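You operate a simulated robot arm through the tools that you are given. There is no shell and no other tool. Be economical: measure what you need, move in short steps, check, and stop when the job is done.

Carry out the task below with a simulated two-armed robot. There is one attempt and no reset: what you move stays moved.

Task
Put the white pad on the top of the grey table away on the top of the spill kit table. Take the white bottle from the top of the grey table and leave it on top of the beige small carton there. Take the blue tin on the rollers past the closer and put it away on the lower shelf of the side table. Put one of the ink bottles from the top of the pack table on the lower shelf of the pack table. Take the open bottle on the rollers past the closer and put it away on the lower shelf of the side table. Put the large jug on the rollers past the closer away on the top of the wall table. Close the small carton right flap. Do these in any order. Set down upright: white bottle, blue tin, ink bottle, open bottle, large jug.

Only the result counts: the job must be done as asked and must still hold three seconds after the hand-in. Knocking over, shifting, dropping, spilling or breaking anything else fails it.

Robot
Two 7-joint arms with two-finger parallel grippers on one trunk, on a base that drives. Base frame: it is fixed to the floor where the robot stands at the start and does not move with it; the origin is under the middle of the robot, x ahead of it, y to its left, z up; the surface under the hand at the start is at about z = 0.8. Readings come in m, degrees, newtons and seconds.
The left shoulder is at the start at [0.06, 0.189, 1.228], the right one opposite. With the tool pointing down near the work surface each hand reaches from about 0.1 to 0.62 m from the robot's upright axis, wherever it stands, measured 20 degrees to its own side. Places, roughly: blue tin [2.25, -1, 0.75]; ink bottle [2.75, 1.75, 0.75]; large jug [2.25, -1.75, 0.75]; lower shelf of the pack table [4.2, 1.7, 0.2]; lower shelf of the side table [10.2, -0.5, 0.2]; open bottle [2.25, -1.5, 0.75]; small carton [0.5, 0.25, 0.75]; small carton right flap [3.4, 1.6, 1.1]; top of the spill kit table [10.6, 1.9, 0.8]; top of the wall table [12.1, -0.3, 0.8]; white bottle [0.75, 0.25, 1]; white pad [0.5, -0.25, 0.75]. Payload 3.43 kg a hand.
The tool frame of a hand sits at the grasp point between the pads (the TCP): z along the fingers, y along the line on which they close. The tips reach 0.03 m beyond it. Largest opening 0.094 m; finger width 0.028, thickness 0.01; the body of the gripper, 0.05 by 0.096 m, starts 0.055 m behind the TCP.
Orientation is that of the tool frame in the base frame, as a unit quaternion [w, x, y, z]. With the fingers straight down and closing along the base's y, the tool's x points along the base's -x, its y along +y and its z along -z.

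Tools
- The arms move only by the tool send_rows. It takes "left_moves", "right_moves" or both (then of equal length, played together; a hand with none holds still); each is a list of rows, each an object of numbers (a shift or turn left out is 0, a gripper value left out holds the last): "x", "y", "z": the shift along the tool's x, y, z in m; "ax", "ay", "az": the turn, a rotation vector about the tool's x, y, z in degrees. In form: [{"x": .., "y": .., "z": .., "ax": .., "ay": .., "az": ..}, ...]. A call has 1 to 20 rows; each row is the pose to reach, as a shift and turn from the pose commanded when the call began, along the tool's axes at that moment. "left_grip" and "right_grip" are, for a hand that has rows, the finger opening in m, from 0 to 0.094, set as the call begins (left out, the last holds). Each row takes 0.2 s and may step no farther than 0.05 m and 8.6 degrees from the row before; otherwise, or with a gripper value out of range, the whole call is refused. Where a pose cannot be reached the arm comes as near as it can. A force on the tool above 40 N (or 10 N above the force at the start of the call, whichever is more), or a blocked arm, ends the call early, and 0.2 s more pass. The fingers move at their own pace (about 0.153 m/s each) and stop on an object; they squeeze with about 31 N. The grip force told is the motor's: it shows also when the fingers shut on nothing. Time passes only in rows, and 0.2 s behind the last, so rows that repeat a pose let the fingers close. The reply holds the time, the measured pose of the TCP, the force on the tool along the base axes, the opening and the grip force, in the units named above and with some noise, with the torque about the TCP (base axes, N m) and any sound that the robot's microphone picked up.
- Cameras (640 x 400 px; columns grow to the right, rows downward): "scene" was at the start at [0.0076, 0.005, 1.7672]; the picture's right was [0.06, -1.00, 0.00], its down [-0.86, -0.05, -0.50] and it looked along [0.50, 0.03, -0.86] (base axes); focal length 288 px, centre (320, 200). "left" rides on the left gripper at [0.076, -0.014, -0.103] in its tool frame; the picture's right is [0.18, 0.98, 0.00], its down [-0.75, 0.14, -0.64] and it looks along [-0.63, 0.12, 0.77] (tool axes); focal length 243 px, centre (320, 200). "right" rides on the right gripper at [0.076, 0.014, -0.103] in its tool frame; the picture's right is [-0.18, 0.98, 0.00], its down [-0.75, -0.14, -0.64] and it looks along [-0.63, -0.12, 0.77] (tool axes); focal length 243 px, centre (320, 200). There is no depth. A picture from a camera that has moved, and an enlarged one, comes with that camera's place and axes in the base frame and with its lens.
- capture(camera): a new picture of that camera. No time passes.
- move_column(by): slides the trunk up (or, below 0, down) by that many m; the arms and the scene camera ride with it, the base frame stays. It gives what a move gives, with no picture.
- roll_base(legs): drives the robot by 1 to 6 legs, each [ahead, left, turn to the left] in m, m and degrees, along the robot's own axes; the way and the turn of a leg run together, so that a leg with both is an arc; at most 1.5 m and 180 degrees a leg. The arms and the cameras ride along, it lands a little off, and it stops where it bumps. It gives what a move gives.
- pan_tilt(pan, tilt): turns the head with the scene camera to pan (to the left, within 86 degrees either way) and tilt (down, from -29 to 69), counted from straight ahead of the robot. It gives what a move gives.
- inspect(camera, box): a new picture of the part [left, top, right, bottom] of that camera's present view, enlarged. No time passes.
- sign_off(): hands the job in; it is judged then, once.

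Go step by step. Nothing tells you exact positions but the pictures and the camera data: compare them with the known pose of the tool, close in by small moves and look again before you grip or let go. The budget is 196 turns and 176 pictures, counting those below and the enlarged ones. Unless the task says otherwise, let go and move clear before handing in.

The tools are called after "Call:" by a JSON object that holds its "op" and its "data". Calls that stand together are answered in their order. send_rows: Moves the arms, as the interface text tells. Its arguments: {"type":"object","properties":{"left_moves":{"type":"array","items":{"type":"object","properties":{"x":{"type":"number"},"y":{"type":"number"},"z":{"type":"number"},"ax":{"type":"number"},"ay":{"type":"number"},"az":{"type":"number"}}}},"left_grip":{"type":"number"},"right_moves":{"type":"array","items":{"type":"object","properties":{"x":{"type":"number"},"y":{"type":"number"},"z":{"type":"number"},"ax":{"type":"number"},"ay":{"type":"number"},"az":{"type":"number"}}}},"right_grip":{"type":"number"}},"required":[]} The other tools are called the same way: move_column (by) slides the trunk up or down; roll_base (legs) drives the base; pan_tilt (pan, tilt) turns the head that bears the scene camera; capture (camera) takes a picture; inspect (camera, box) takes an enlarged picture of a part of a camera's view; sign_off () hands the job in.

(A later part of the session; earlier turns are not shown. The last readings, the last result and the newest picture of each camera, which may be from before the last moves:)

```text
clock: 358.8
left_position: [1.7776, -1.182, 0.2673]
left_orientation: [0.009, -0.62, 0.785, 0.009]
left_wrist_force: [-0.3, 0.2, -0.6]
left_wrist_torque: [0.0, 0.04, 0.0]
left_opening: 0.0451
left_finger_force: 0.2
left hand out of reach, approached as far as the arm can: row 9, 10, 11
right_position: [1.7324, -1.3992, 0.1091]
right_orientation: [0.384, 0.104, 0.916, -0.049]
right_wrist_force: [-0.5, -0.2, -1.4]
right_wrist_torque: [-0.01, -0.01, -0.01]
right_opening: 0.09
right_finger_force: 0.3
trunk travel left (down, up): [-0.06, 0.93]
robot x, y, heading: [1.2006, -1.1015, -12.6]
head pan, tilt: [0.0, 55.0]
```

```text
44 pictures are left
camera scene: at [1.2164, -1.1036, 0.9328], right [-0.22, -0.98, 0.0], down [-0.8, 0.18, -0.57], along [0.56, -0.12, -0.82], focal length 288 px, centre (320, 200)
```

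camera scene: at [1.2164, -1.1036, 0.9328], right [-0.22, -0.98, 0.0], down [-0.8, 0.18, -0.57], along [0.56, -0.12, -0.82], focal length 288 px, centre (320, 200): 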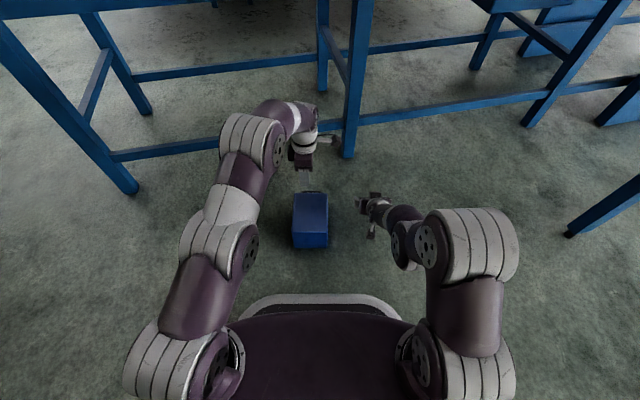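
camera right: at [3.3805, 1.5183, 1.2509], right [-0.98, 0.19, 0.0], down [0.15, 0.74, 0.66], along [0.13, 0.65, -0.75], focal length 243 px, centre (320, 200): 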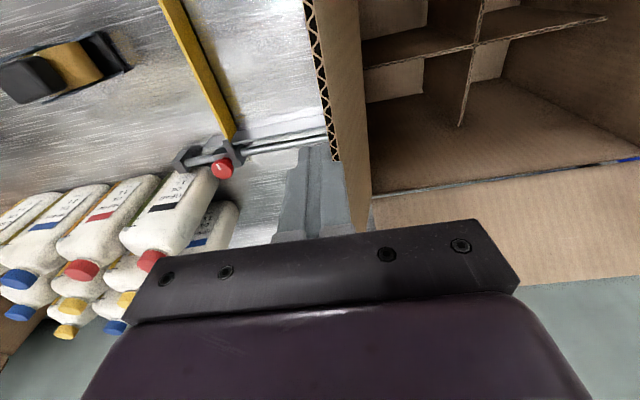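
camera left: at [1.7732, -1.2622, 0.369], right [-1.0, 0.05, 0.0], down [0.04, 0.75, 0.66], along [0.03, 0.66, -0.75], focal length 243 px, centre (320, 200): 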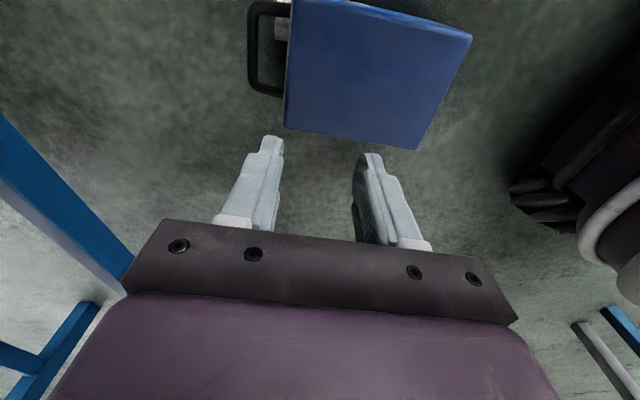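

Bar located at [1.847,−1.215,≈0.06]. Move over it with a slight forward tilt for reach.

Call:
{"op": "send_rows", "data": {"left_moves": [{"x": 0.003, "y": -0.012, "z": 0.03, "ax": 4}, {"x": 0.006, "y": -0.027, "z": 0.06, "ax": 8}, {"x": 0.01, "y": -0.045, "z": 0.09, "ax": 13}, {"x": 0.013, "y": -0.06, "z": 0.11, "ax": 17}, {"x": 0.016, "y": -0.077, "z": 0.125, "ax": 20}]}}

Call:
{"op": "capture", "data": {"camera": "left"}}

```text
clock: 360.0
left_position: [1.8526, -1.2107, 0.1456]
left_orientation: [0.12, -0.621, 0.764, -0.127]
left_wrist_force: [0.8, -1.3, -0.3]
left_wrist_torque: [0.01, -0.03, 0.0]
left_opening: 0.0449
left_finger_force: 0.0
right_position: [1.7321, -1.3998, 0.1109]
right_orientation: [0.385, 0.103, 0.916, -0.049]
right_wrist_force: [0.6, -0.1, 0.3]
right_wrist_torque: [0.03, 0.01, 0.0]
right_opening: 0.09
right_finger_force: 0.0
trunk travel left (down, up): [-0.06, 0.93]
robot x, y, heading: [1.2019, -1.1001, -12.4]
head pan, tilt: [0.0, 55.0]
```

```text
43 pictures are left
camera left: at [1.8148, -1.2842, 0.2454], right [-0.94, 0.01, -0.34], down [-0.2, 0.79, 0.57], along [0.28, 0.61, -0.74], focal length 243 px, centre (320, 200)
```

left: 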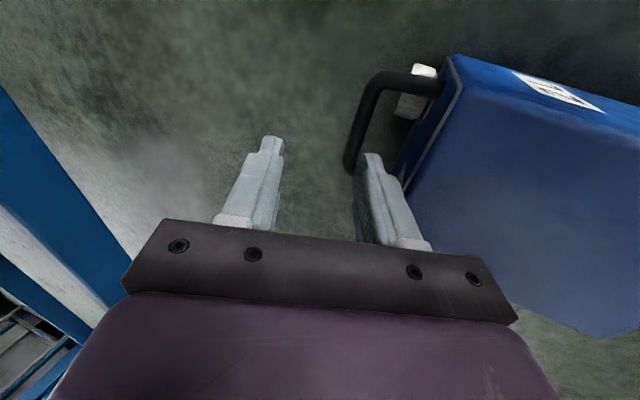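

Call:
{"op": "roll_base", "data": {"legs": [[0.05, 0, 0]]}}

Call:
{"op": "send_rows", "data": {"left_moves": [{"ax": -4, "y": 0.01}, {"ax": -8, "y": 0.02}, {"ax": -12, "y": 0.03}, {"ax": -16, "y": 0.04}, {"ax": -20.5, "y": 0.045}], "left_grip": 0.036}}

Call:
{"op": "capture", "data": {"camera": "left"}}

```text
clock: 361.0
left_position: [1.9026, -1.2219, 0.1462]
left_orientation: [0.119, -0.621, 0.764, -0.127]
left_wrist_force: [0.6, 0.1, -0.2]
left_wrist_torque: [0.0, -0.02, 0.0]
left_opening: 0.0449
left_finger_force: 0.1
right_position: [1.7817, -1.4102, 0.1114]
right_orientation: [0.384, 0.103, 0.916, -0.049]
right_wrist_force: [0.6, 0.7, -0.4]
right_wrist_torque: [0.0, -0.02, 0.0]
right_opening: 0.0901
right_finger_force: 0.0
trunk travel left (down, up): [-0.06, 0.93]
robot x, y, heading: [1.2498, -1.1148, -12.1]
head pan, tilt: [0.0, 55.0]
```

```text
clock: 362.2
left_position: [1.833, -1.1958, 0.1328]
left_orientation: [0.006, -0.634, 0.774, 0.011]
left_wrist_force: [4.5, 1.0, -0.2]
left_wrist_torque: [0.06, -0.25, -0.15]
left_opening: 0.0329
left_finger_force: 0.0
left hand out of reach, approached as far as the arm can: row 5
right_position: [1.782, -1.4094, 0.1102]
right_orientation: [0.385, 0.103, 0.916, -0.049]
right_wrist_force: [-0.3, 0.6, -0.8]
right_wrist_torque: [0.01, -0.01, 0.02]
right_opening: 0.09
right_finger_force: 0.1
trunk travel left (down, up): [-0.06, 0.93]
robot x, y, heading: [1.2515, -1.1137, -12.5]
head pan, tilt: [0.0, 55.0]
```

```text
42 pictures are left
camera left: at [1.8311, -1.2771, 0.2323], right [-1.0, 0.01, 0.0], down [0.01, 0.75, 0.66], along [0.01, 0.66, -0.75], focal length 243 px, centre (320, 200)
```

left: 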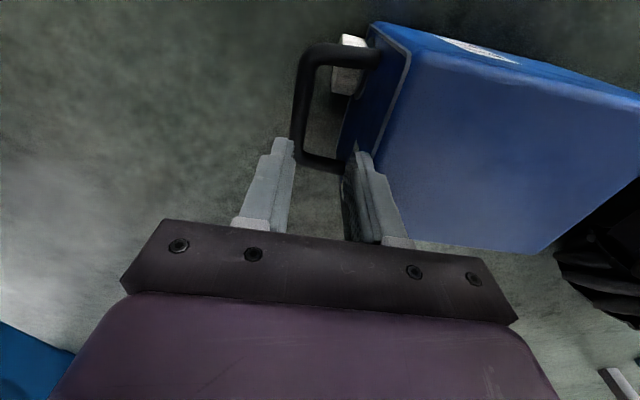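

Call:
{"op": "send_rows", "data": {"left_moves": [{"x": 0.008, "y": -0.01}, {"x": 0.0156, "y": -0.0174}, {"x": 0.0156, "y": -0.0174, "z": 0.015}, {"x": 0.0156, "y": -0.0174, "z": 0.03}]}}

Call:
{"op": "capture", "data": {"camera": "left"}}

```text
clock: 363.2
left_position: [1.8381, -1.2108, 0.1102]
left_orientation: [0.007, -0.632, 0.775, 0.011]
left_wrist_force: [-0.6, 0.5, -0.6]
left_wrist_torque: [-0.01, -0.01, -0.02]
left_opening: 0.036
left_finger_force: 0.0
left hand out of reach, approached as far as the arm can: row 2, 3, 4
right_position: [1.7822, -1.4092, 0.11]
right_orientation: [0.385, 0.103, 0.916, -0.049]
right_wrist_force: [0.5, 0.1, -0.3]
right_wrist_torque: [0.05, 0.04, 0.0]
right_opening: 0.09
right_finger_force: 0.0
trunk travel left (down, up): [-0.06, 0.93]
robot x, y, heading: [1.2523, -1.1142, -12.4]
head pan, tilt: [0.0, 55.0]
```

```text
41 pictures are left
camera left: at [1.8355, -1.291, 0.2108], right [-1.0, 0.01, 0.0], down [0.01, 0.75, 0.66], along [0.01, 0.66, -0.75], focal length 243 px, centre (320, 200)
```

left: 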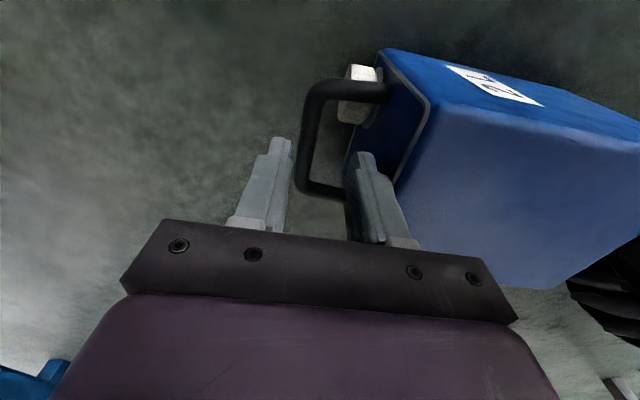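

Call:
{"op": "roll_base", "data": {"legs": [[0.04, 0.0, 0]]}}

Call:
{"op": "capture", "data": {"camera": "left"}}

```text
clock: 364.1
left_position: [1.8757, -1.2202, 0.1105]
left_orientation: [0.006, -0.633, 0.774, 0.011]
left_wrist_force: [0.0, -0.2, -0.2]
left_wrist_torque: [0.0, 0.02, 0.05]
left_opening: 0.0359
left_finger_force: 0.2
right_position: [1.8216, -1.4195, 0.1108]
right_orientation: [0.385, 0.103, 0.916, -0.05]
right_wrist_force: [0.5, 0.1, 0.1]
right_wrist_torque: [0.03, -0.04, 0.01]
right_opening: 0.0899
right_finger_force: 0.1
trunk travel left (down, up): [-0.06, 0.93]
robot x, y, heading: [1.2923, -1.1215, -12.4]
head pan, tilt: [0.0, 55.0]
```

```text
40 pictures are left
camera left: at [1.8746, -1.3, 0.2107], right [-1.0, 0.02, 0.0], down [0.01, 0.75, 0.66], along [0.01, 0.66, -0.75], focal length 243 px, centre (320, 200)
```

left: 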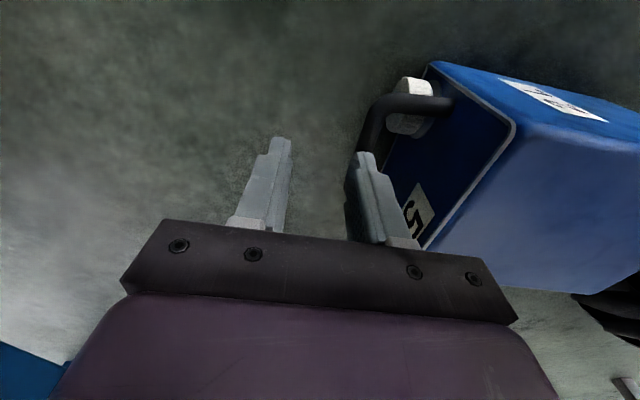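

Call:
{"op": "send_rows", "data": {"left_moves": [{"y": 0.015}, {"y": 0.0285}, {"y": 0.0285, "z": 0.012}, {"y": 0.0285, "z": 0.025}, {"y": 0.0285, "z": 0.038}], "left_grip": 0.036}}

Call:
{"op": "capture", "data": {"camera": "left"}}

```text
clock: 365.2
left_position: [1.8479, -1.2138, 0.0731]
left_orientation: [0.008, -0.633, 0.774, 0.012]
left_wrist_force: [-0.7, 1.7, 3.0]
left_wrist_torque: [0.05, 0.11, -0.07]
left_opening: 0.0367
left_finger_force: 0.7
right_position: [1.8205, -1.4181, 0.1118]
right_orientation: [0.384, 0.104, 0.916, -0.05]
right_wrist_force: [0.0, -0.2, -1.3]
right_wrist_torque: [-0.02, 0.01, -0.02]
right_opening: 0.0899
right_finger_force: 0.0
trunk travel left (down, up): [-0.06, 0.93]
robot x, y, heading: [1.2936, -1.1245, -12.7]
head pan, tilt: [0.0, 55.0]
```

```text
39 pictures are left
camera left: at [1.8459, -1.2933, 0.1737], right [-1.0, 0.02, 0.0], down [0.01, 0.75, 0.66], along [0.01, 0.66, -0.75], focal length 243 px, centre (320, 200)
```

left: 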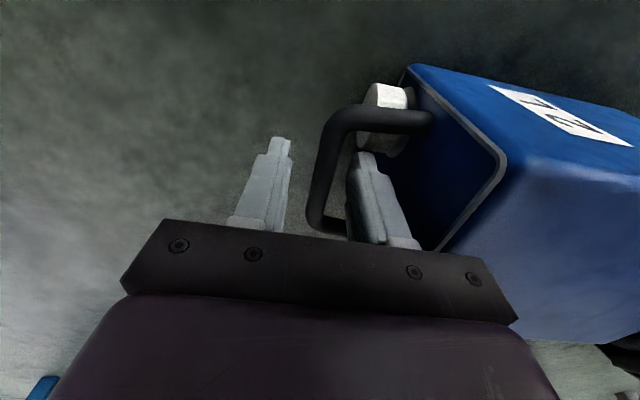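

The bar is between the fingers. Close and raise the handle slowly so the tin swings upright.

Call:
{"op": "send_rows", "data": {"left_moves": [{}, {}, {}], "left_grip": 0.0}}

Call:
{"op": "send_rows", "data": {"left_moves": [{"z": -0.015}, {"z": -0.03}, {"z": -0.045}, {"z": -0.06}, {"z": -0.075}, {"z": -0.09}]}}

Call:
{"op": "capture", "data": {"camera": "left"}}

Call:
{"op": "inspect", "data": {"camera": "scene", "box": [240, 130, 400, 290]}}

```text
clock: 366.1
left_position: [1.8466, -1.2142, 0.0722]
left_orientation: [0.007, -0.632, 0.774, 0.012]
left_wrist_force: [-11.8, 5.7, 8.1]
left_wrist_torque: [-0.01, 0.11, -0.23]
left_opening: 0.0121
left_finger_force: 30.9
right_position: [1.8211, -1.4194, 0.1116]
right_orientation: [0.385, 0.103, 0.916, -0.049]
right_wrist_force: [0.2, 0.2, 0.1]
right_wrist_torque: [0.0, 0.01, 0.02]
right_opening: 0.0898
right_finger_force: 0.1
trunk travel left (down, up): [-0.06, 0.93]
robot x, y, heading: [1.2929, -1.1173, -12.8]
head pan, tilt: [0.0, 55.0]
```

```text
clock: 367.4
left_position: [1.8486, -1.2157, 0.1612]
left_orientation: [0.006, -0.632, 0.775, 0.011]
left_wrist_force: [-3.7, 0.6, -7.9]
left_wrist_torque: [0.06, -0.03, 0.0]
left_opening: 0.012
left_finger_force: 31.0
right_position: [1.8212, -1.4188, 0.11]
right_orientation: [0.383, 0.103, 0.917, -0.049]
right_wrist_force: [0.3, -0.7, 0.6]
right_wrist_torque: [-0.03, 0.02, -0.02]
right_opening: 0.0903
right_finger_force: 0.1
trunk travel left (down, up): [-0.06, 0.93]
robot x, y, heading: [1.2931, -1.1227, -12.7]
head pan, tilt: [0.0, 55.0]
```

```text
38 pictures are left
camera left: at [1.8472, -1.296, 0.2626], right [-1.0, 0.02, 0.0], down [0.01, 0.75, 0.66], along [0.01, 0.66, -0.75], focal length 243 px, centre (320, 200)
```

left: 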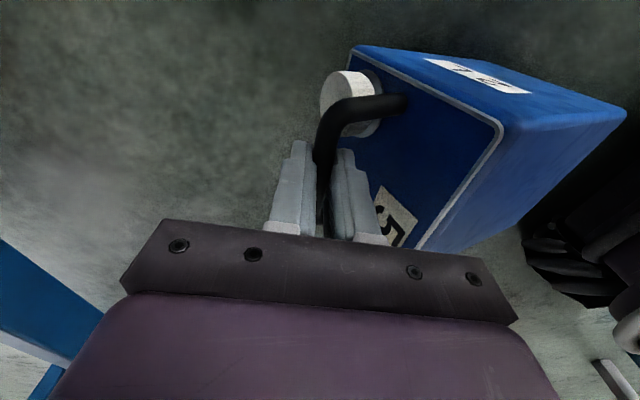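

```text
2.50 times, centred on (320, 210) of scene
camera zoom: at [1.3055, -1.1233, 0.9329], right [-0.22, -0.98, 0.0], down [-0.8, 0.18, -0.57], along [0.56, -0.12, -0.82], focal length 720 px, centre (320, 175)
```

zoom: 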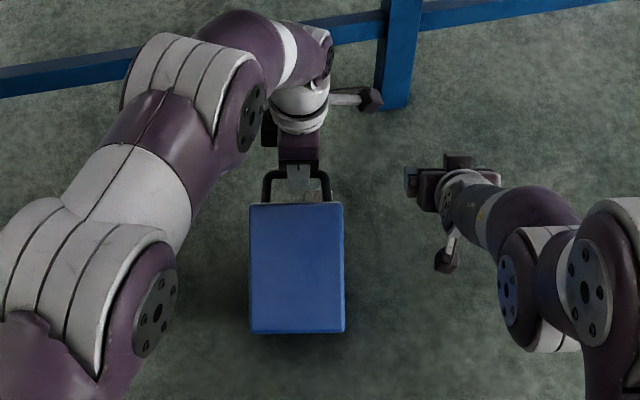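

The tin is swinging up. Continue along the arc toward me to set it upright.

Call:
{"op": "send_rows", "data": {"left_moves": [{"y": 0.02, "z": -0.015}, {"y": 0.038, "z": -0.028}, {"y": 0.06, "z": -0.039}, {"y": 0.085, "z": -0.048}, {"y": 0.11, "z": -0.053}, {"y": 0.137, "z": -0.056}, {"y": 0.155, "z": -0.055}, {"y": 0.172, "z": -0.053}, {"y": 0.185, "z": -0.05}, {"y": 0.195, "z": -0.047}]}}

Call:
{"op": "capture", "data": {"camera": "left"}}

Call:
{"op": "inspect", "data": {"camera": "scene", "box": [240, 130, 400, 290]}}

```text
clock: 369.5
left_position: [1.6664, -1.1816, 0.2157]
left_orientation: [0.008, -0.633, 0.774, 0.01]
left_wrist_force: [-6.4, 8.5, 25.7]
left_wrist_torque: [-0.38, 0.23, -0.09]
left_opening: 0.0124
left_finger_force: 30.3
right_position: [1.8206, -1.4191, 0.1116]
right_orientation: [0.385, 0.103, 0.916, -0.05]
right_wrist_force: [0.8, -0.4, 0.0]
right_wrist_torque: [-0.01, 0.02, -0.02]
right_opening: 0.09
right_finger_force: 0.1
trunk travel left (down, up): [-0.06, 0.93]
robot x, y, heading: [1.2957, -1.1216, -12.5]
head pan, tilt: [0.0, 55.0]
stopped in row 10 (left hand): the force on the tool passed its limit at 42 N (the readings are from after the stop); the commanded pose is now the measured one
```

```text
36 pictures are left
camera left: at [1.665, -1.2613, 0.3168], right [-1.0, 0.02, 0.0], down [0.01, 0.75, 0.66], along [0.01, 0.66, -0.75], focal length 243 px, centre (320, 200)
```

left: 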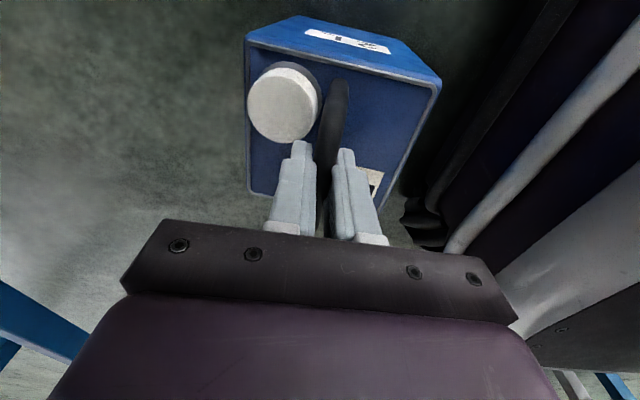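

```text
2.50 times, centred on (320, 210) of scene
camera zoom: at [1.3029, -1.123, 0.9329], right [-0.22, -0.98, 0.0], down [-0.8, 0.18, -0.58], along [0.56, -0.12, -0.82], focal length 720 px, centre (320, 175)
```

zoom: 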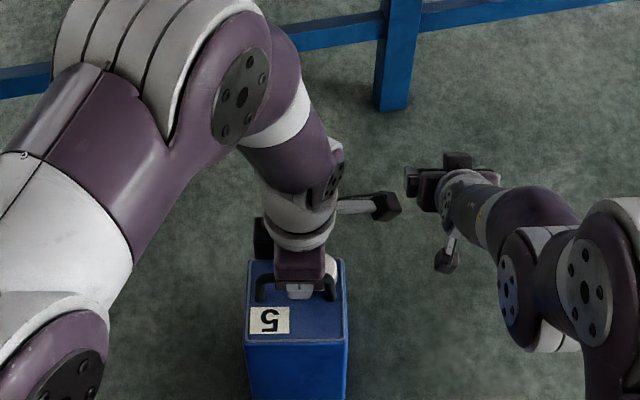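

The tin stands upright. Release, rise, roll back a bit and turn the left hand horizontal with the fingers closing vertically (to hook under the bar).

Call:
{"op": "send_rows", "data": {"left_moves": [{"z": -0.004}, {"z": -0.004}]}}

Call:
{"op": "send_rows", "data": {"left_moves": [{}, {"z": -0.02}, {"z": -0.05}, {"z": -0.09}, {"z": -0.13}], "left_grip": 0.05}}

Call:
{"op": "roll_base", "data": {"legs": [[-0.24, 0, 0]]}}

Call:
{"op": "send_rows", "data": {"left_moves": [{"ax": 8.5}, {"ax": 17}, {"ax": 25.5}, {"ax": 34}, {"ax": 42.5}, {"ax": 51}, {"ax": 59.5}, {"ax": 68}, {"ax": 76.5}, {"ax": 85}], "left_grip": 0.04}}

Call:
{"op": "capture", "data": {"camera": "scene"}}

```text
clock: 370.1
left_position: [1.6661, -1.1802, 0.2164]
left_orientation: [0.007, -0.633, 0.774, 0.011]
left_wrist_force: [0.1, 0.8, -18.9]
left_wrist_torque: [-0.15, -0.17, 0.01]
left_opening: 0.0123
left_finger_force: 31.0
right_position: [1.82, -1.4207, 0.1089]
right_orientation: [0.383, 0.103, 0.916, -0.049]
right_wrist_force: [-0.1, 0.0, -0.2]
right_wrist_torque: [0.0, 0.0, 0.02]
right_opening: 0.0902
right_finger_force: 0.0
trunk travel left (down, up): [-0.06, 0.93]
robot x, y, heading: [1.2948, -1.1236, -12.5]
head pan, tilt: [0.0, 55.0]
```

```text
clock: 371.3
left_position: [1.6669, -1.1851, 0.3472]
left_orientation: [0.006, -0.632, 0.775, 0.011]
left_wrist_force: [0.9, 0.0, -0.1]
left_wrist_torque: [0.01, 0.03, 0.0]
left_opening: 0.0499
left_finger_force: 0.0
right_position: [1.8205, -1.4187, 0.1105]
right_orientation: [0.385, 0.103, 0.916, -0.049]
right_wrist_force: [0.6, 0.3, -0.4]
right_wrist_torque: [0.01, -0.01, -0.01]
right_opening: 0.0902
right_finger_force: 0.1
trunk travel left (down, up): [-0.06, 0.93]
robot x, y, heading: [1.2924, -1.1198, -12.6]
head pan, tilt: [0.0, 55.0]
```

```text
clock: 373.1
left_position: [1.431, -1.1326, 0.3456]
left_orientation: [0.007, -0.633, 0.774, 0.011]
left_wrist_force: [-1.5, -0.5, 0.7]
left_wrist_torque: [-0.02, -0.04, 0.01]
left_opening: 0.0503
left_finger_force: 0.1
right_position: [1.5866, -1.3658, 0.1105]
right_orientation: [0.385, 0.103, 0.916, -0.05]
right_wrist_force: [0.8, 0.0, -0.5]
right_wrist_torque: [0.02, 0.01, -0.01]
right_opening: 0.0902
right_finger_force: 0.2
trunk travel left (down, up): [-0.06, 0.93]
robot x, y, heading: [1.0554, -1.0703, -12.1]
head pan, tilt: [0.0, 55.0]
```

```text
clock: 375.3
left_position: [1.5662, -1.2603, 0.6023]
left_orientation: [0.416, -0.467, 0.62, -0.473]
left_wrist_force: [0.0, 0.3, 0.5]
left_wrist_torque: [0.01, 0.01, 0.01]
left_opening: 0.0401
left_finger_force: 0.0
left hand out of reach, approached as far as the arm can: row 4, 5, 6, 7, 8, 9, 10
right_position: [1.586, -1.3659, 0.1103]
right_orientation: [0.385, 0.101, 0.916, -0.048]
right_wrist_force: [0.2, 0.0, -1.2]
right_wrist_torque: [0.01, 0.01, 0.0]
right_opening: 0.0901
right_finger_force: 0.0
trunk travel left (down, up): [-0.06, 0.93]
robot x, y, heading: [1.0553, -1.0703, -12.5]
head pan, tilt: [0.0, 55.0]
```

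```text
34 pictures are left
camera scene: at [1.0689, -1.0714, 0.9329], right [-0.21, -0.98, 0.0], down [-0.8, 0.18, -0.57], along [0.56, -0.12, -0.82], focal length 288 px, centre (320, 200)
```

scene: 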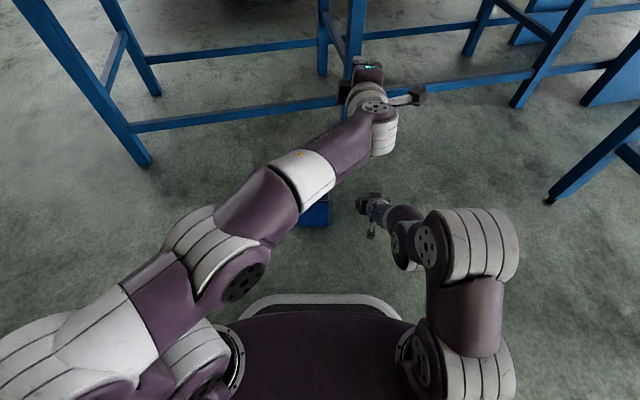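

Orientation is right (pointing forward, closing vertically). Now lower it to handle height just in front of the tin.

Call:
{"op": "send_rows", "data": {"left_moves": [{"x": -0.007, "y": 0.035, "z": 0.0}, {"x": -0.014, "y": 0.075, "z": 0.0}, {"x": -0.02, "y": 0.115, "z": 0.005}, {"x": -0.027, "y": 0.155, "z": 0.01}, {"x": -0.034, "y": 0.195, "z": 0.015}, {"x": -0.041, "y": 0.235, "z": 0.02}, {"x": -0.048, "y": 0.275, "z": 0.025}, {"x": -0.054, "y": 0.315, "z": 0.03}, {"x": -0.06, "y": 0.355, "z": 0.035}, {"x": -0.068, "y": 0.385, "z": 0.04}]}}

Call:
{"op": "capture", "data": {"camera": "left"}}

Call:
{"op": "capture", "data": {"camera": "scene"}}

```text
clock: 377.5
left_position: [1.6275, -1.2007, 0.5451]
left_orientation: [0.397, -0.474, 0.652, -0.439]
left_wrist_force: [-0.7, 0.9, 0.7]
left_wrist_torque: [0.0, 0.0, 0.04]
left_opening: 0.0398
left_finger_force: 0.0
left hand out of reach, approached as far as the arm can: row 1, 2, 3, 4, 5, 6, 7, 8, 9, 10
right_position: [1.5851, -1.3655, 0.1101]
right_orientation: [0.384, 0.102, 0.916, -0.048]
right_wrist_force: [-0.2, 0.0, 0.0]
right_wrist_torque: [0.0, 0.03, -0.01]
right_opening: 0.0899
right_finger_force: 0.0
trunk travel left (down, up): [-0.06, 0.93]
robot x, y, heading: [1.0555, -1.0759, -12.5]
head pan, tilt: [0.0, 55.0]
```

```text
33 pictures are left
camera left: at [1.5167, -1.2577, 0.5827], right [-0.31, -0.02, -0.95], down [-0.46, 0.88, 0.13], along [0.83, 0.48, -0.28], focal length 243 px, centre (320, 200)
```

left: 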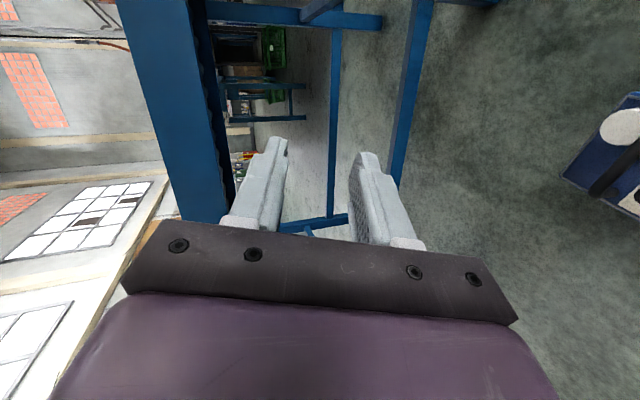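

```text
32 pictures are left
camera scene: at [1.0688, -1.0715, 0.9329], right [-0.21, -0.98, 0.0], down [-0.8, 0.18, -0.57], along [0.56, -0.12, -0.82], focal length 288 px, centre (320, 200)
```

scene: 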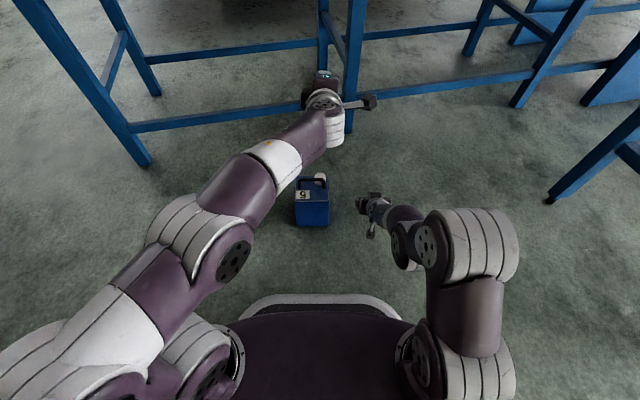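

This horizontal pose can't be brought down to the floor. I'll use a ~50° pitched grip instead (bar partly resting on the lower finger), standing a bit farther back.

Call:
{"op": "roll_base", "data": {"legs": [[-0.07, 0, 0]]}}

Call:
{"op": "send_rows", "data": {"left_moves": [{"ax": -6}, {"ax": -12}, {"ax": -18}, {"ax": -24, "y": 0.03, "z": 0.015}, {"ax": -30, "y": 0.06, "z": 0.03}, {"ax": -33, "y": 0.095, "z": 0.045}, {"ax": -33, "y": 0.13, "z": 0.06}, {"ax": -33, "y": 0.165, "z": 0.075}, {"ax": -33, "y": 0.2, "z": 0.09}, {"ax": -33, "y": 0.235, "z": 0.105}, {"ax": -33, "y": 0.249, "z": 0.113}]}}

Call:
{"op": "capture", "data": {"camera": "left"}}

```text
clock: 378.5
left_position: [1.5603, -1.1869, 0.5469]
left_orientation: [0.398, -0.474, 0.651, -0.439]
left_wrist_force: [0.0, 0.2, -0.5]
left_wrist_torque: [-0.04, -0.01, 0.02]
left_opening: 0.0402
left_finger_force: 0.1
right_position: [1.5177, -1.3503, 0.1104]
right_orientation: [0.385, 0.101, 0.916, -0.049]
right_wrist_force: [0.4, 0.2, 0.0]
right_wrist_torque: [-0.01, 0.0, 0.01]
right_opening: 0.0902
right_finger_force: 0.1
trunk travel left (down, up): [-0.06, 0.93]
robot x, y, heading: [0.9867, -1.059, -12.2]
head pan, tilt: [0.0, 55.0]
```

```text
clock: 380.9
left_position: [1.5987, -1.1678, 0.276]
left_orientation: [0.247, -0.567, 0.749, -0.236]
left_wrist_force: [0.5, 0.6, -0.1]
left_wrist_torque: [0.0, 0.03, 0.04]
left_opening: 0.0401
left_finger_force: 0.0
right_position: [1.5195, -1.3513, 0.1102]
right_orientation: [0.384, 0.102, 0.916, -0.049]
right_wrist_force: [0.6, -0.2, 0.1]
right_wrist_torque: [0.0, 0.0, -0.02]
right_opening: 0.0899
right_finger_force: 0.0
trunk travel left (down, up): [-0.06, 0.93]
robot x, y, heading: [0.9914, -1.0565, -12.1]
head pan, tilt: [0.0, 55.0]
```

```text
31 pictures are left
camera left: at [1.5257, -1.237, 0.3563], right [-0.76, 0.06, -0.64], down [-0.34, 0.81, 0.48], along [0.55, 0.58, -0.6], focal length 243 px, centre (320, 200)
```

left: 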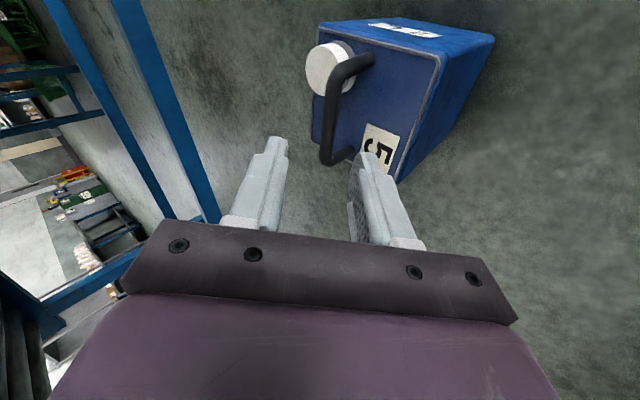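

Call:
{"op": "send_rows", "data": {"left_moves": [{"y": 0.009, "z": 0.02}, {"y": 0.009, "z": 0.045}, {"y": 0.009, "z": 0.06}], "left_grip": 0.038}}

Call:
{"op": "capture", "data": {"camera": "left"}}

```text
clock: 381.7
left_position: [1.631, -1.1693, 0.2242]
left_orientation: [0.246, -0.567, 0.75, -0.236]
left_wrist_force: [-1.3, -0.3, 0.2]
left_wrist_torque: [-0.02, 0.02, 0.03]
left_opening: 0.0381
left_finger_force: 0.1
right_position: [1.5181, -1.3505, 0.1107]
right_orientation: [0.384, 0.102, 0.916, -0.049]
right_wrist_force: [0.2, -0.6, 0.1]
right_wrist_torque: [-0.02, -0.02, 0.02]
right_opening: 0.09
right_finger_force: 0.1
trunk travel left (down, up): [-0.06, 0.93]
robot x, y, heading: [0.9884, -1.0543, -12.4]
head pan, tilt: [0.0, 55.0]
```

```text
30 pictures are left
camera left: at [1.5573, -1.2384, 0.3043], right [-0.76, 0.06, -0.64], down [-0.34, 0.81, 0.48], along [0.55, 0.58, -0.6], focal length 243 px, centre (320, 200)
```

left: 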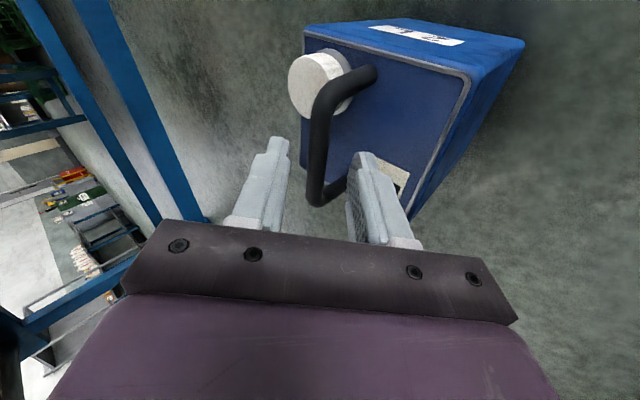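

Call:
{"op": "send_rows", "data": {"left_moves": [{"z": 0.012}, {"z": 0.024}, {"z": 0.034}]}}

Call:
{"op": "capture", "data": {"camera": "left"}}

```text
clock: 382.5
left_position: [1.6528, -1.1725, 0.204]
left_orientation: [0.249, -0.567, 0.748, -0.24]
left_wrist_force: [-14.7, 5.8, 26.4]
left_wrist_torque: [0.04, 0.67, -0.14]
left_opening: 0.0351
left_finger_force: 0.1
right_position: [1.5179, -1.3513, 0.1125]
right_orientation: [0.387, 0.102, 0.915, -0.049]
right_wrist_force: [-0.4, -0.4, 0.1]
right_wrist_torque: [-0.01, 0.0, -0.02]
right_opening: 0.0898
right_finger_force: 0.0
trunk travel left (down, up): [-0.06, 0.93]
robot x, y, heading: [0.9882, -1.054, -12.4]
head pan, tilt: [0.0, 55.0]
```

```text
29 pictures are left
camera left: at [1.5787, -1.2418, 0.2839], right [-0.76, 0.06, -0.65], down [-0.34, 0.81, 0.47], along [0.56, 0.58, -0.6], focal length 243 px, centre (320, 200)
```

left: 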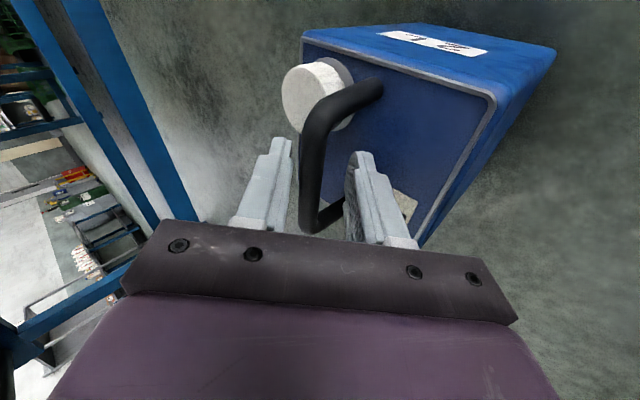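

Lower finger has reached the can's top. Back off 4 mm, close, and lift gently using the trunk.

Call:
{"op": "send_rows", "data": {"left_moves": [{"z": -0.005}, {"z": -0.005}]}}

Call:
{"op": "send_rows", "data": {"left_moves": [{}, {}, {}], "left_grip": 0.0}}

Call:
{"op": "move_column", "data": {"by": 0.06}}

Call:
{"op": "capture", "data": {"camera": "left"}}

```text
clock: 383.1
left_position: [1.6473, -1.1705, 0.2033]
left_orientation: [0.247, -0.567, 0.75, -0.236]
left_wrist_force: [-11.4, -0.1, 13.0]
left_wrist_torque: [-0.08, 0.54, -0.06]
left_opening: 0.0379
left_finger_force: 0.0
right_position: [1.5185, -1.3523, 0.1117]
right_orientation: [0.386, 0.102, 0.916, -0.049]
right_wrist_force: [0.2, 0.2, 0.5]
right_wrist_torque: [0.05, 0.02, -0.02]
right_opening: 0.09
right_finger_force: 0.1
trunk travel left (down, up): [-0.06, 0.93]
robot x, y, heading: [0.9878, -1.057, -12.5]
head pan, tilt: [0.0, 55.0]
```

```text
clock: 383.9
left_position: [1.6494, -1.1721, 0.2038]
left_orientation: [0.247, -0.568, 0.749, -0.237]
left_wrist_force: [7.5, 0.2, 7.2]
left_wrist_torque: [-0.87, 0.06, 0.23]
left_opening: 0.0186
left_finger_force: 31.1
right_position: [1.5189, -1.3509, 0.11]
right_orientation: [0.385, 0.101, 0.916, -0.048]
right_wrist_force: [0.3, -1.4, -0.4]
right_wrist_torque: [0.01, -0.01, 0.01]
right_opening: 0.0901
right_finger_force: 0.0
trunk travel left (down, up): [-0.06, 0.93]
robot x, y, heading: [0.9896, -1.0571, -12.4]
head pan, tilt: [0.0, 55.0]
```

```text
clock: 384.9
left_position: [1.6483, -1.1709, 0.2576]
left_orientation: [0.245, -0.568, 0.75, -0.234]
left_wrist_force: [-0.8, 0.3, -19.4]
left_wrist_torque: [-0.15, -0.02, 0.02]
left_opening: 0.0166
left_finger_force: 30.8
right_position: [1.5185, -1.3515, 0.169]
right_orientation: [0.383, 0.102, 0.917, -0.049]
right_wrist_force: [0.7, -0.6, 0.8]
right_wrist_torque: [-0.01, -0.01, 0.03]
right_opening: 0.0898
right_finger_force: 0.0
trunk travel left (down, up): [-0.12, 0.87]
robot x, y, heading: [0.9881, -1.0578, -12.4]
head pan, tilt: [0.0, 55.0]
```

```text
28 pictures are left
camera left: at [1.5753, -1.2408, 0.3396], right [-0.77, 0.06, -0.64], down [-0.33, 0.81, 0.48], along [0.55, 0.58, -0.6], focal length 243 px, centre (320, 200)
```

left: 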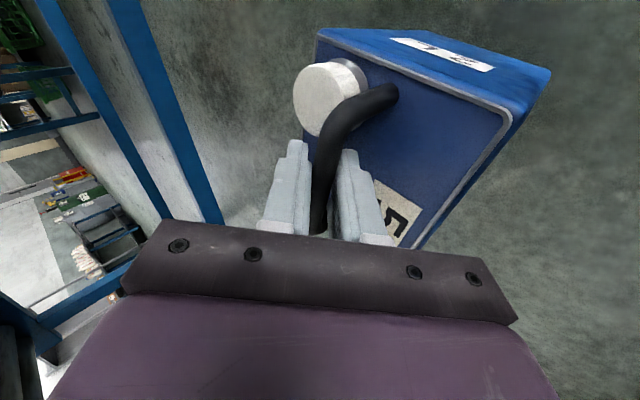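

Lifted. Immediately pitch the hand up so the bar rests on the lower finger.

Call:
{"op": "send_rows", "data": {"left_moves": [{"ax": 7}, {"ax": 14}, {"ax": 21}, {"ax": 28}, {"ax": 33}]}}

Call:
{"op": "move_column", "data": {"by": 0.3}}

Call:
{"op": "capture", "data": {"camera": "left"}}

```text
clock: 386.1
left_position: [1.6617, -1.1771, 0.2684]
left_orientation: [0.309, -0.534, 0.719, -0.319]
left_wrist_force: [0.1, -0.3, -19.6]
left_wrist_torque: [-0.12, 0.08, -0.01]
left_opening: 0.0164
left_finger_force: 30.8
left hand out of reach, approached as far as the arm can: row 2, 3, 4, 5
right_position: [1.5182, -1.3515, 0.1699]
right_orientation: [0.383, 0.102, 0.917, -0.049]
right_wrist_force: [-0.5, -0.2, 0.0]
right_wrist_torque: [0.02, 0.04, 0.01]
right_opening: 0.0899
right_finger_force: 0.1
trunk travel left (down, up): [-0.12, 0.87]
robot x, y, heading: [0.9882, -1.0551, -12.1]
head pan, tilt: [0.0, 55.0]
```

```text
clock: 389.1
left_position: [1.6621, -1.1782, 0.5687]
left_orientation: [0.309, -0.534, 0.719, -0.319]
left_wrist_force: [0.3, -0.2, -20.6]
left_wrist_torque: [-0.14, 0.08, -0.05]
left_opening: 0.0163
left_finger_force: 30.6
right_position: [1.5183, -1.3506, 0.4693]
right_orientation: [0.383, 0.101, 0.917, -0.048]
right_wrist_force: [-0.2, -0.3, 0.4]
right_wrist_torque: [-0.01, -0.01, 0.01]
right_opening: 0.0897
right_finger_force: 0.0
trunk travel left (down, up): [-0.42, 0.57]
robot x, y, heading: [0.9882, -1.0535, -12.2]
head pan, tilt: [0.0, 55.0]
```

```text
27 pictures are left
camera left: at [1.5715, -1.2406, 0.6346], right [-0.6, 0.04, -0.8], down [-0.41, 0.84, 0.35], along [0.69, 0.54, -0.49], focal length 243 px, centre (320, 200)
```

left: 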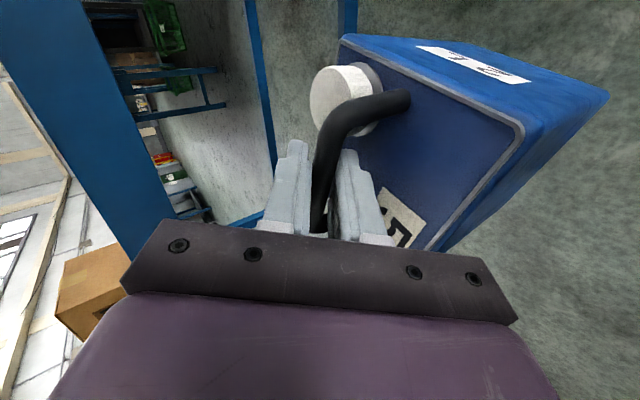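

Call:
{"op": "send_rows", "data": {"left_moves": [{"y": -0.03, "z": -0.02, "ax": 5}, {"y": -0.06, "z": -0.04, "ax": 10}, {"y": -0.09, "z": -0.06, "ax": 15}, {"y": -0.12, "z": -0.07, "ax": 20}, {"y": -0.14, "z": -0.08, "ax": 25}]}}

```text
clock: 390.3
left_position: [1.731, -1.2277, 0.792]
left_orientation: [0.408, -0.461, 0.649, -0.447]
left_wrist_force: [0.0, -0.1, -22.5]
left_wrist_torque: [-0.21, 0.07, -0.02]
left_opening: 0.0121
left_finger_force: 31.3
left hand out of reach, approached as far as the arm can: row 1, 2, 3, 4, 5
right_position: [1.5171, -1.3515, 0.4713]
right_orientation: [0.385, 0.102, 0.916, -0.048]
right_wrist_force: [0.3, -0.4, 0.5]
right_wrist_torque: [0.04, 0.02, 0.01]
right_opening: 0.0899
right_finger_force: 0.0
trunk travel left (down, up): [-0.42, 0.57]
robot x, y, heading: [0.9875, -1.052, -12.3]
head pan, tilt: [0.0, 55.0]
```

Call:
{"op": "capture", "data": {"camera": "left"}}

Call:
{"op": "send_rows", "data": {"left_moves": [{}, {}, {}]}}

```text
26 pictures are left
camera left: at [1.6198, -1.2815, 0.8243], right [-0.27, 0.0, -0.96], down [-0.45, 0.88, 0.13], along [0.85, 0.47, -0.24], focal length 243 px, centre (320, 200)
```

left: 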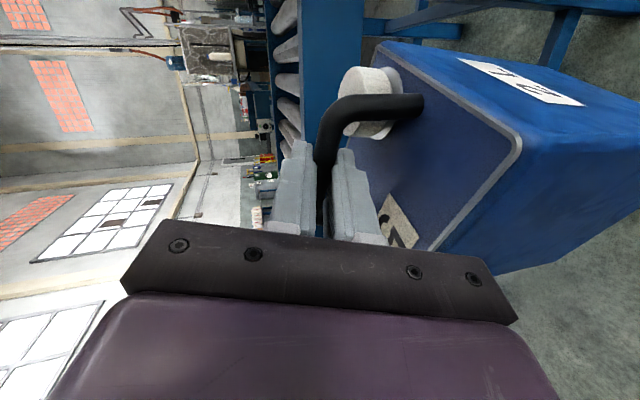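

```text
clock: 391.1
left_position: [1.7347, -1.2257, 0.7908]
left_orientation: [0.408, -0.461, 0.649, -0.448]
left_wrist_force: [0.2, 0.3, -18.7]
left_wrist_torque: [-0.19, 0.21, 0.0]
left_opening: 0.0121
left_finger_force: 31.1
right_position: [1.5184, -1.351, 0.4678]
right_orientation: [0.383, 0.103, 0.917, -0.049]
right_wrist_force: [-0.9, -0.1, 0.7]
right_wrist_torque: [-0.01, 0.0, 0.0]
right_opening: 0.0901
right_finger_force: 0.0
trunk travel left (down, up): [-0.42, 0.57]
robot x, y, heading: [0.9876, -1.0527, -12.4]
head pan, tilt: [0.0, 55.0]
```

The tin now hangs on the lower finger, stable. Raise it high, turn to heading 0 and drive to the side table.

Call:
{"op": "move_column", "data": {"by": 0.4}}

Call:
{"op": "move_column", "data": {"by": 0.14}}

Call:
{"op": "roll_base", "data": {"legs": [[0, 0, 12.4], [0.38, 0, 0], [0, 1.45, 0]]}}

Call:
{"op": "pan_tilt", "data": {"pan": 0, "tilt": 25}}

Call:
{"op": "capture", "data": {"camera": "scene"}}

```text
clock: 394.9
left_position: [1.7373, -1.227, 1.1899]
left_orientation: [0.408, -0.461, 0.648, -0.447]
left_wrist_force: [0.5, -0.5, -19.8]
left_wrist_torque: [-0.17, 0.23, 0.01]
left_opening: 0.0123
left_finger_force: 31.0
right_position: [1.5209, -1.3513, 0.8695]
right_orientation: [0.382, 0.102, 0.917, -0.048]
right_wrist_force: [1.0, -0.8, -0.6]
right_wrist_torque: [-0.01, -0.01, 0.03]
right_opening: 0.0898
right_finger_force: 0.2
trunk travel left (down, up): [-0.82, 0.17]
robot x, y, heading: [0.9899, -1.0541, -12.4]
head pan, tilt: [0.0, 55.0]
```

```text
clock: 396.6
left_position: [1.7368, -1.2262, 1.3294]
left_orientation: [0.407, -0.462, 0.649, -0.447]
left_wrist_force: [-0.5, 0.6, -20.2]
left_wrist_torque: [-0.15, 0.24, -0.02]
left_opening: 0.0119
left_finger_force: 31.0
right_position: [1.5205, -1.3523, 1.0094]
right_orientation: [0.383, 0.102, 0.917, -0.048]
right_wrist_force: [0.6, -0.2, -0.5]
right_wrist_torque: [0.0, 0.02, 0.02]
right_opening: 0.0902
right_finger_force: 0.0
trunk travel left (down, up): [-0.96, 0.03]
robot x, y, heading: [0.986, -1.0531, -12.6]
head pan, tilt: [0.0, 55.0]
```

```text
clock: 406.7
left_position: [2.1303, 0.4145, 1.3298]
left_orientation: [0.453, -0.528, 0.595, -0.401]
left_wrist_force: [0.2, 0.5, -18.7]
left_wrist_torque: [-0.21, 0.24, -0.01]
left_opening: 0.0122
left_finger_force: 30.6
right_position: [1.9452, 0.2485, 1.0091]
right_orientation: [0.386, 0.002, 0.922, -0.008]
right_wrist_force: [0.4, -0.6, -0.6]
right_wrist_torque: [0.03, -0.02, 0.02]
right_opening: 0.09
right_finger_force: 0.0
trunk travel left (down, up): [-0.96, 0.03]
robot x, y, heading: [1.3627, 0.4229, 0.3]
head pan, tilt: [0.0, 55.0]
```

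```text
clock: 407.7
left_position: [2.1314, 0.417, 1.3289]
left_orientation: [0.453, -0.529, 0.596, -0.399]
left_wrist_force: [0.6, 0.8, -19.8]
left_wrist_torque: [-0.22, 0.22, 0.01]
left_opening: 0.012
left_finger_force: 31.1
right_position: [1.9466, 0.2493, 1.0084]
right_orientation: [0.386, 0.002, 0.922, -0.007]
right_wrist_force: [-0.3, -0.2, -0.2]
right_wrist_torque: [-0.01, 0.0, -0.01]
right_opening: 0.0901
right_finger_force: 0.0
trunk travel left (down, up): [-0.96, 0.03]
robot x, y, heading: [1.364, 0.419, -0.3]
head pan, tilt: [0.0, 25.0]
```

```text
25 pictures are left
camera scene: at [1.4004, 0.4252, 1.8767], right [0.0, -1.0, 0.0], down [-0.43, 0.0, -0.9], along [0.9, 0.0, -0.43], focal length 288 px, centre (320, 200)
```

scene: 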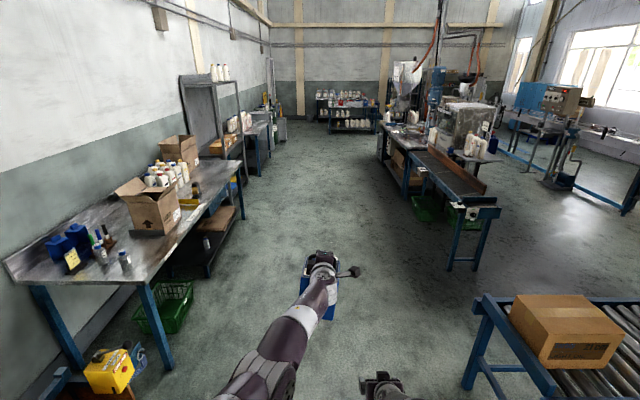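

Tin still firm. Drive along the aisle in stages with heading corrections.

Call:
{"op": "roll_base", "data": {"legs": [[1.5, 0, 0.5], [1.5, 0, 0.5], [1.0, 0, 0.5]]}}

Call:
{"op": "roll_base", "data": {"legs": [[1.4, 0, 0], [1.2, 0, 0]]}}

```text
clock: 426.9
left_position: [6.1183, 0.5891, 1.3303]
left_orientation: [0.463, -0.545, 0.582, -0.388]
left_wrist_force: [0.2, -0.3, -19.4]
left_wrist_torque: [-0.2, 0.27, -0.02]
left_opening: 0.0122
left_finger_force: 31.3
right_position: [5.9432, 0.4117, 1.0098]
right_orientation: [0.387, -0.023, 0.922, 0.004]
right_wrist_force: [0.3, -1.0, 0.3]
right_wrist_torque: [0.0, 0.0, -0.04]
right_opening: 0.0899
right_finger_force: 0.0
trunk travel left (down, up): [-0.96, 0.03]
robot x, y, heading: [5.3516, 0.5537, 3.1]
head pan, tilt: [0.0, 25.0]
```

```text
clock: 439.7
left_position: [8.751, 0.837, 1.3289]
left_orientation: [0.473, -0.558, 0.568, -0.376]
left_wrist_force: [-0.1, -0.6, -18.9]
left_wrist_torque: [-0.25, 0.26, -0.01]
left_opening: 0.0122
left_finger_force: 31.0
right_position: [8.5849, 0.6514, 1.0097]
right_orientation: [0.387, -0.044, 0.921, 0.012]
right_wrist_force: [0.4, 0.1, 0.2]
right_wrist_torque: [0.0, -0.02, -0.02]
right_opening: 0.0899
right_finger_force: 0.0
trunk travel left (down, up): [-0.96, 0.03]
robot x, y, heading: [7.9864, 0.7704, 5.9]
head pan, tilt: [0.0, 25.0]
```

Call:
{"op": "roll_base", "data": {"legs": [[0, 0, -5.9], [0.85, 0, 0], [0, -1.0, 0]]}}

Call:
{"op": "move_column", "data": {"by": -0.4}}

Call:
{"op": "move_column", "data": {"by": -0.4}}

Call:
{"op": "capture", "data": {"camera": "scene"}}

```text
clock: 449.6
left_position: [9.5941, -0.2618, 1.3276]
left_orientation: [0.452, -0.529, 0.597, -0.401]
left_wrist_force: [-0.4, 0.0, -19.3]
left_wrist_torque: [-0.22, 0.27, 0.01]
left_opening: 0.0121
left_finger_force: 31.0
right_position: [9.4095, -0.4302, 1.0087]
right_orientation: [0.386, 0.004, 0.922, -0.009]
right_wrist_force: [0.7, -0.3, -0.6]
right_wrist_torque: [-0.01, 0.02, -0.01]
right_opening: 0.0899
right_finger_force: 0.1
trunk travel left (down, up): [-0.96, 0.03]
robot x, y, heading: [8.8286, -0.2531, -0.3]
head pan, tilt: [0.0, 25.0]
```

```text
clock: 453.4
left_position: [9.5919, -0.2621, 0.9281]
left_orientation: [0.453, -0.528, 0.597, -0.399]
left_wrist_force: [0.3, 0.7, -18.9]
left_wrist_torque: [-0.18, 0.25, 0.0]
left_opening: 0.0122
left_finger_force: 30.7
right_position: [9.4075, -0.4302, 0.609]
right_orientation: [0.387, 0.004, 0.922, -0.008]
right_wrist_force: [-0.2, 0.6, -0.5]
right_wrist_torque: [-0.02, 0.02, 0.01]
right_opening: 0.0899
right_finger_force: 0.0
trunk travel left (down, up): [-0.56, 0.43]
robot x, y, heading: [8.8263, -0.2559, -0.3]
head pan, tilt: [0.0, 25.0]
```

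```text
clock: 457.3
left_position: [9.5904, -0.2624, 0.5282]
left_orientation: [0.452, -0.527, 0.598, -0.401]
left_wrist_force: [0.3, -0.4, -19.3]
left_wrist_torque: [-0.23, 0.27, -0.01]
left_opening: 0.0121
left_finger_force: 30.9
right_position: [9.4069, -0.4307, 0.2092]
right_orientation: [0.387, 0.003, 0.922, -0.008]
right_wrist_force: [-0.3, -0.6, -0.5]
right_wrist_torque: [0.0, 0.0, 0.02]
right_opening: 0.0901
right_finger_force: 0.1
trunk travel left (down, up): [-0.16, 0.83]
robot x, y, heading: [8.8238, -0.2533, -0.2]
head pan, tilt: [0.0, 25.0]
```

```text
24 pictures are left
camera scene: at [8.8615, -0.2516, 1.0768], right [0.0, -1.0, 0.0], down [-0.43, 0.0, -0.91], along [0.91, 0.0, -0.43], focal length 288 px, centre (320, 200)
```

scene: 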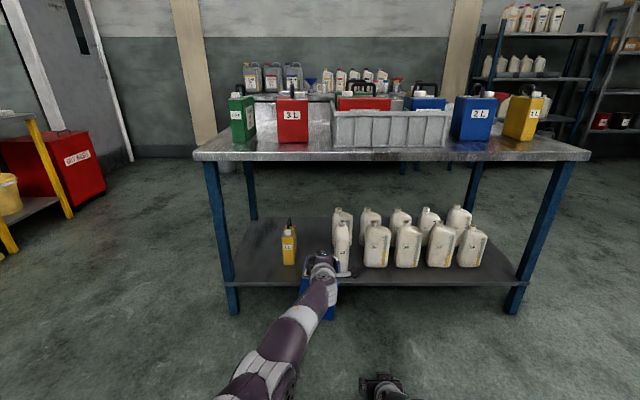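

The slot left of the yellow can (y≈0.025) suits the tin best. Strafe left, then roll forward, at a height clear of the shelf.

Call:
{"op": "roll_base", "data": {"legs": [[0, 0.28, 0.2]]}}

Call:
{"op": "capture", "data": {"camera": "scene"}}

```text
clock: 459.2
left_position: [9.5919, 0.0258, 0.5279]
left_orientation: [0.453, -0.531, 0.596, -0.398]
left_wrist_force: [-0.2, -0.2, -20.4]
left_wrist_torque: [-0.19, 0.24, 0.04]
left_opening: 0.0124
left_finger_force: 30.9
right_position: [9.4072, -0.143, 0.2094]
right_orientation: [0.386, 0.0, 0.922, -0.007]
right_wrist_force: [-0.5, -0.2, 0.3]
right_wrist_torque: [0.01, 0.01, 0.0]
right_opening: 0.09
right_finger_force: 0.0
trunk travel left (down, up): [-0.16, 0.83]
robot x, y, heading: [8.8216, 0.0319, 0.2]
head pan, tilt: [0.0, 25.0]
```

```text
23 pictures are left
camera scene: at [8.8613, 0.032, 1.0768], right [0.0, -1.0, 0.0], down [-0.43, 0.0, -0.91], along [0.91, 0.0, -0.43], focal length 288 px, centre (320, 200)
```

scene: 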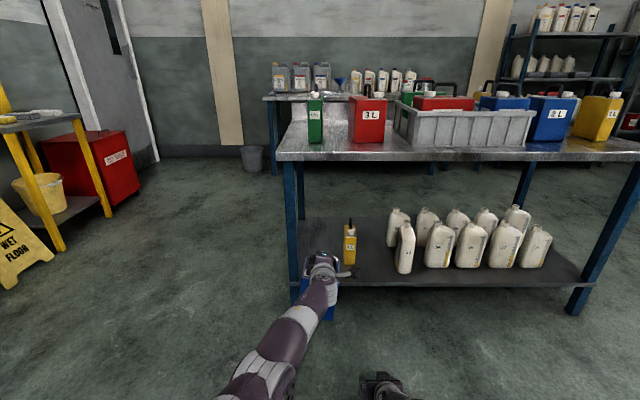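

Call:
{"op": "roll_base", "data": {"legs": [[0.1, -0.03, -0.2]]}}

Call:
{"op": "inspect", "data": {"camera": "scene", "box": [240, 200, 420, 340]}}

```text
clock: 460.4
left_position: [9.69, -0.007, 0.5271]
left_orientation: [0.452, -0.53, 0.597, -0.399]
left_wrist_force: [0.2, 1.6, -19.4]
left_wrist_torque: [-0.19, 0.22, 0.0]
left_opening: 0.0123
left_finger_force: 31.3
right_position: [9.5054, -0.1747, 0.2088]
right_orientation: [0.386, 0.004, 0.922, -0.007]
right_wrist_force: [-0.8, -0.1, -0.9]
right_wrist_torque: [-0.01, -0.01, -0.01]
right_opening: 0.0901
right_finger_force: 0.2
trunk travel left (down, up): [-0.16, 0.83]
robot x, y, heading: [8.9205, 0.0015, -0.1]
head pan, tilt: [0.0, 25.0]
```

```text
2.86 times, centred on (330, 270) of scene
camera zoom: at [8.9613, 0.0025, 1.0768], right [0.0, -1.0, 0.0], down [-0.43, 0.0, -0.91], along [0.91, 0.0, -0.43], focal length 823 px, centre (291, 0)
```

zoom: 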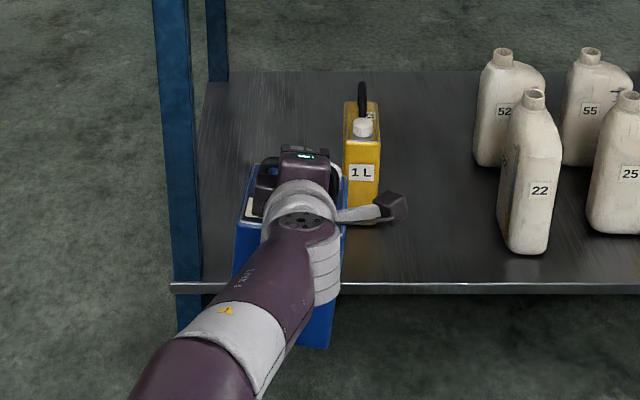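

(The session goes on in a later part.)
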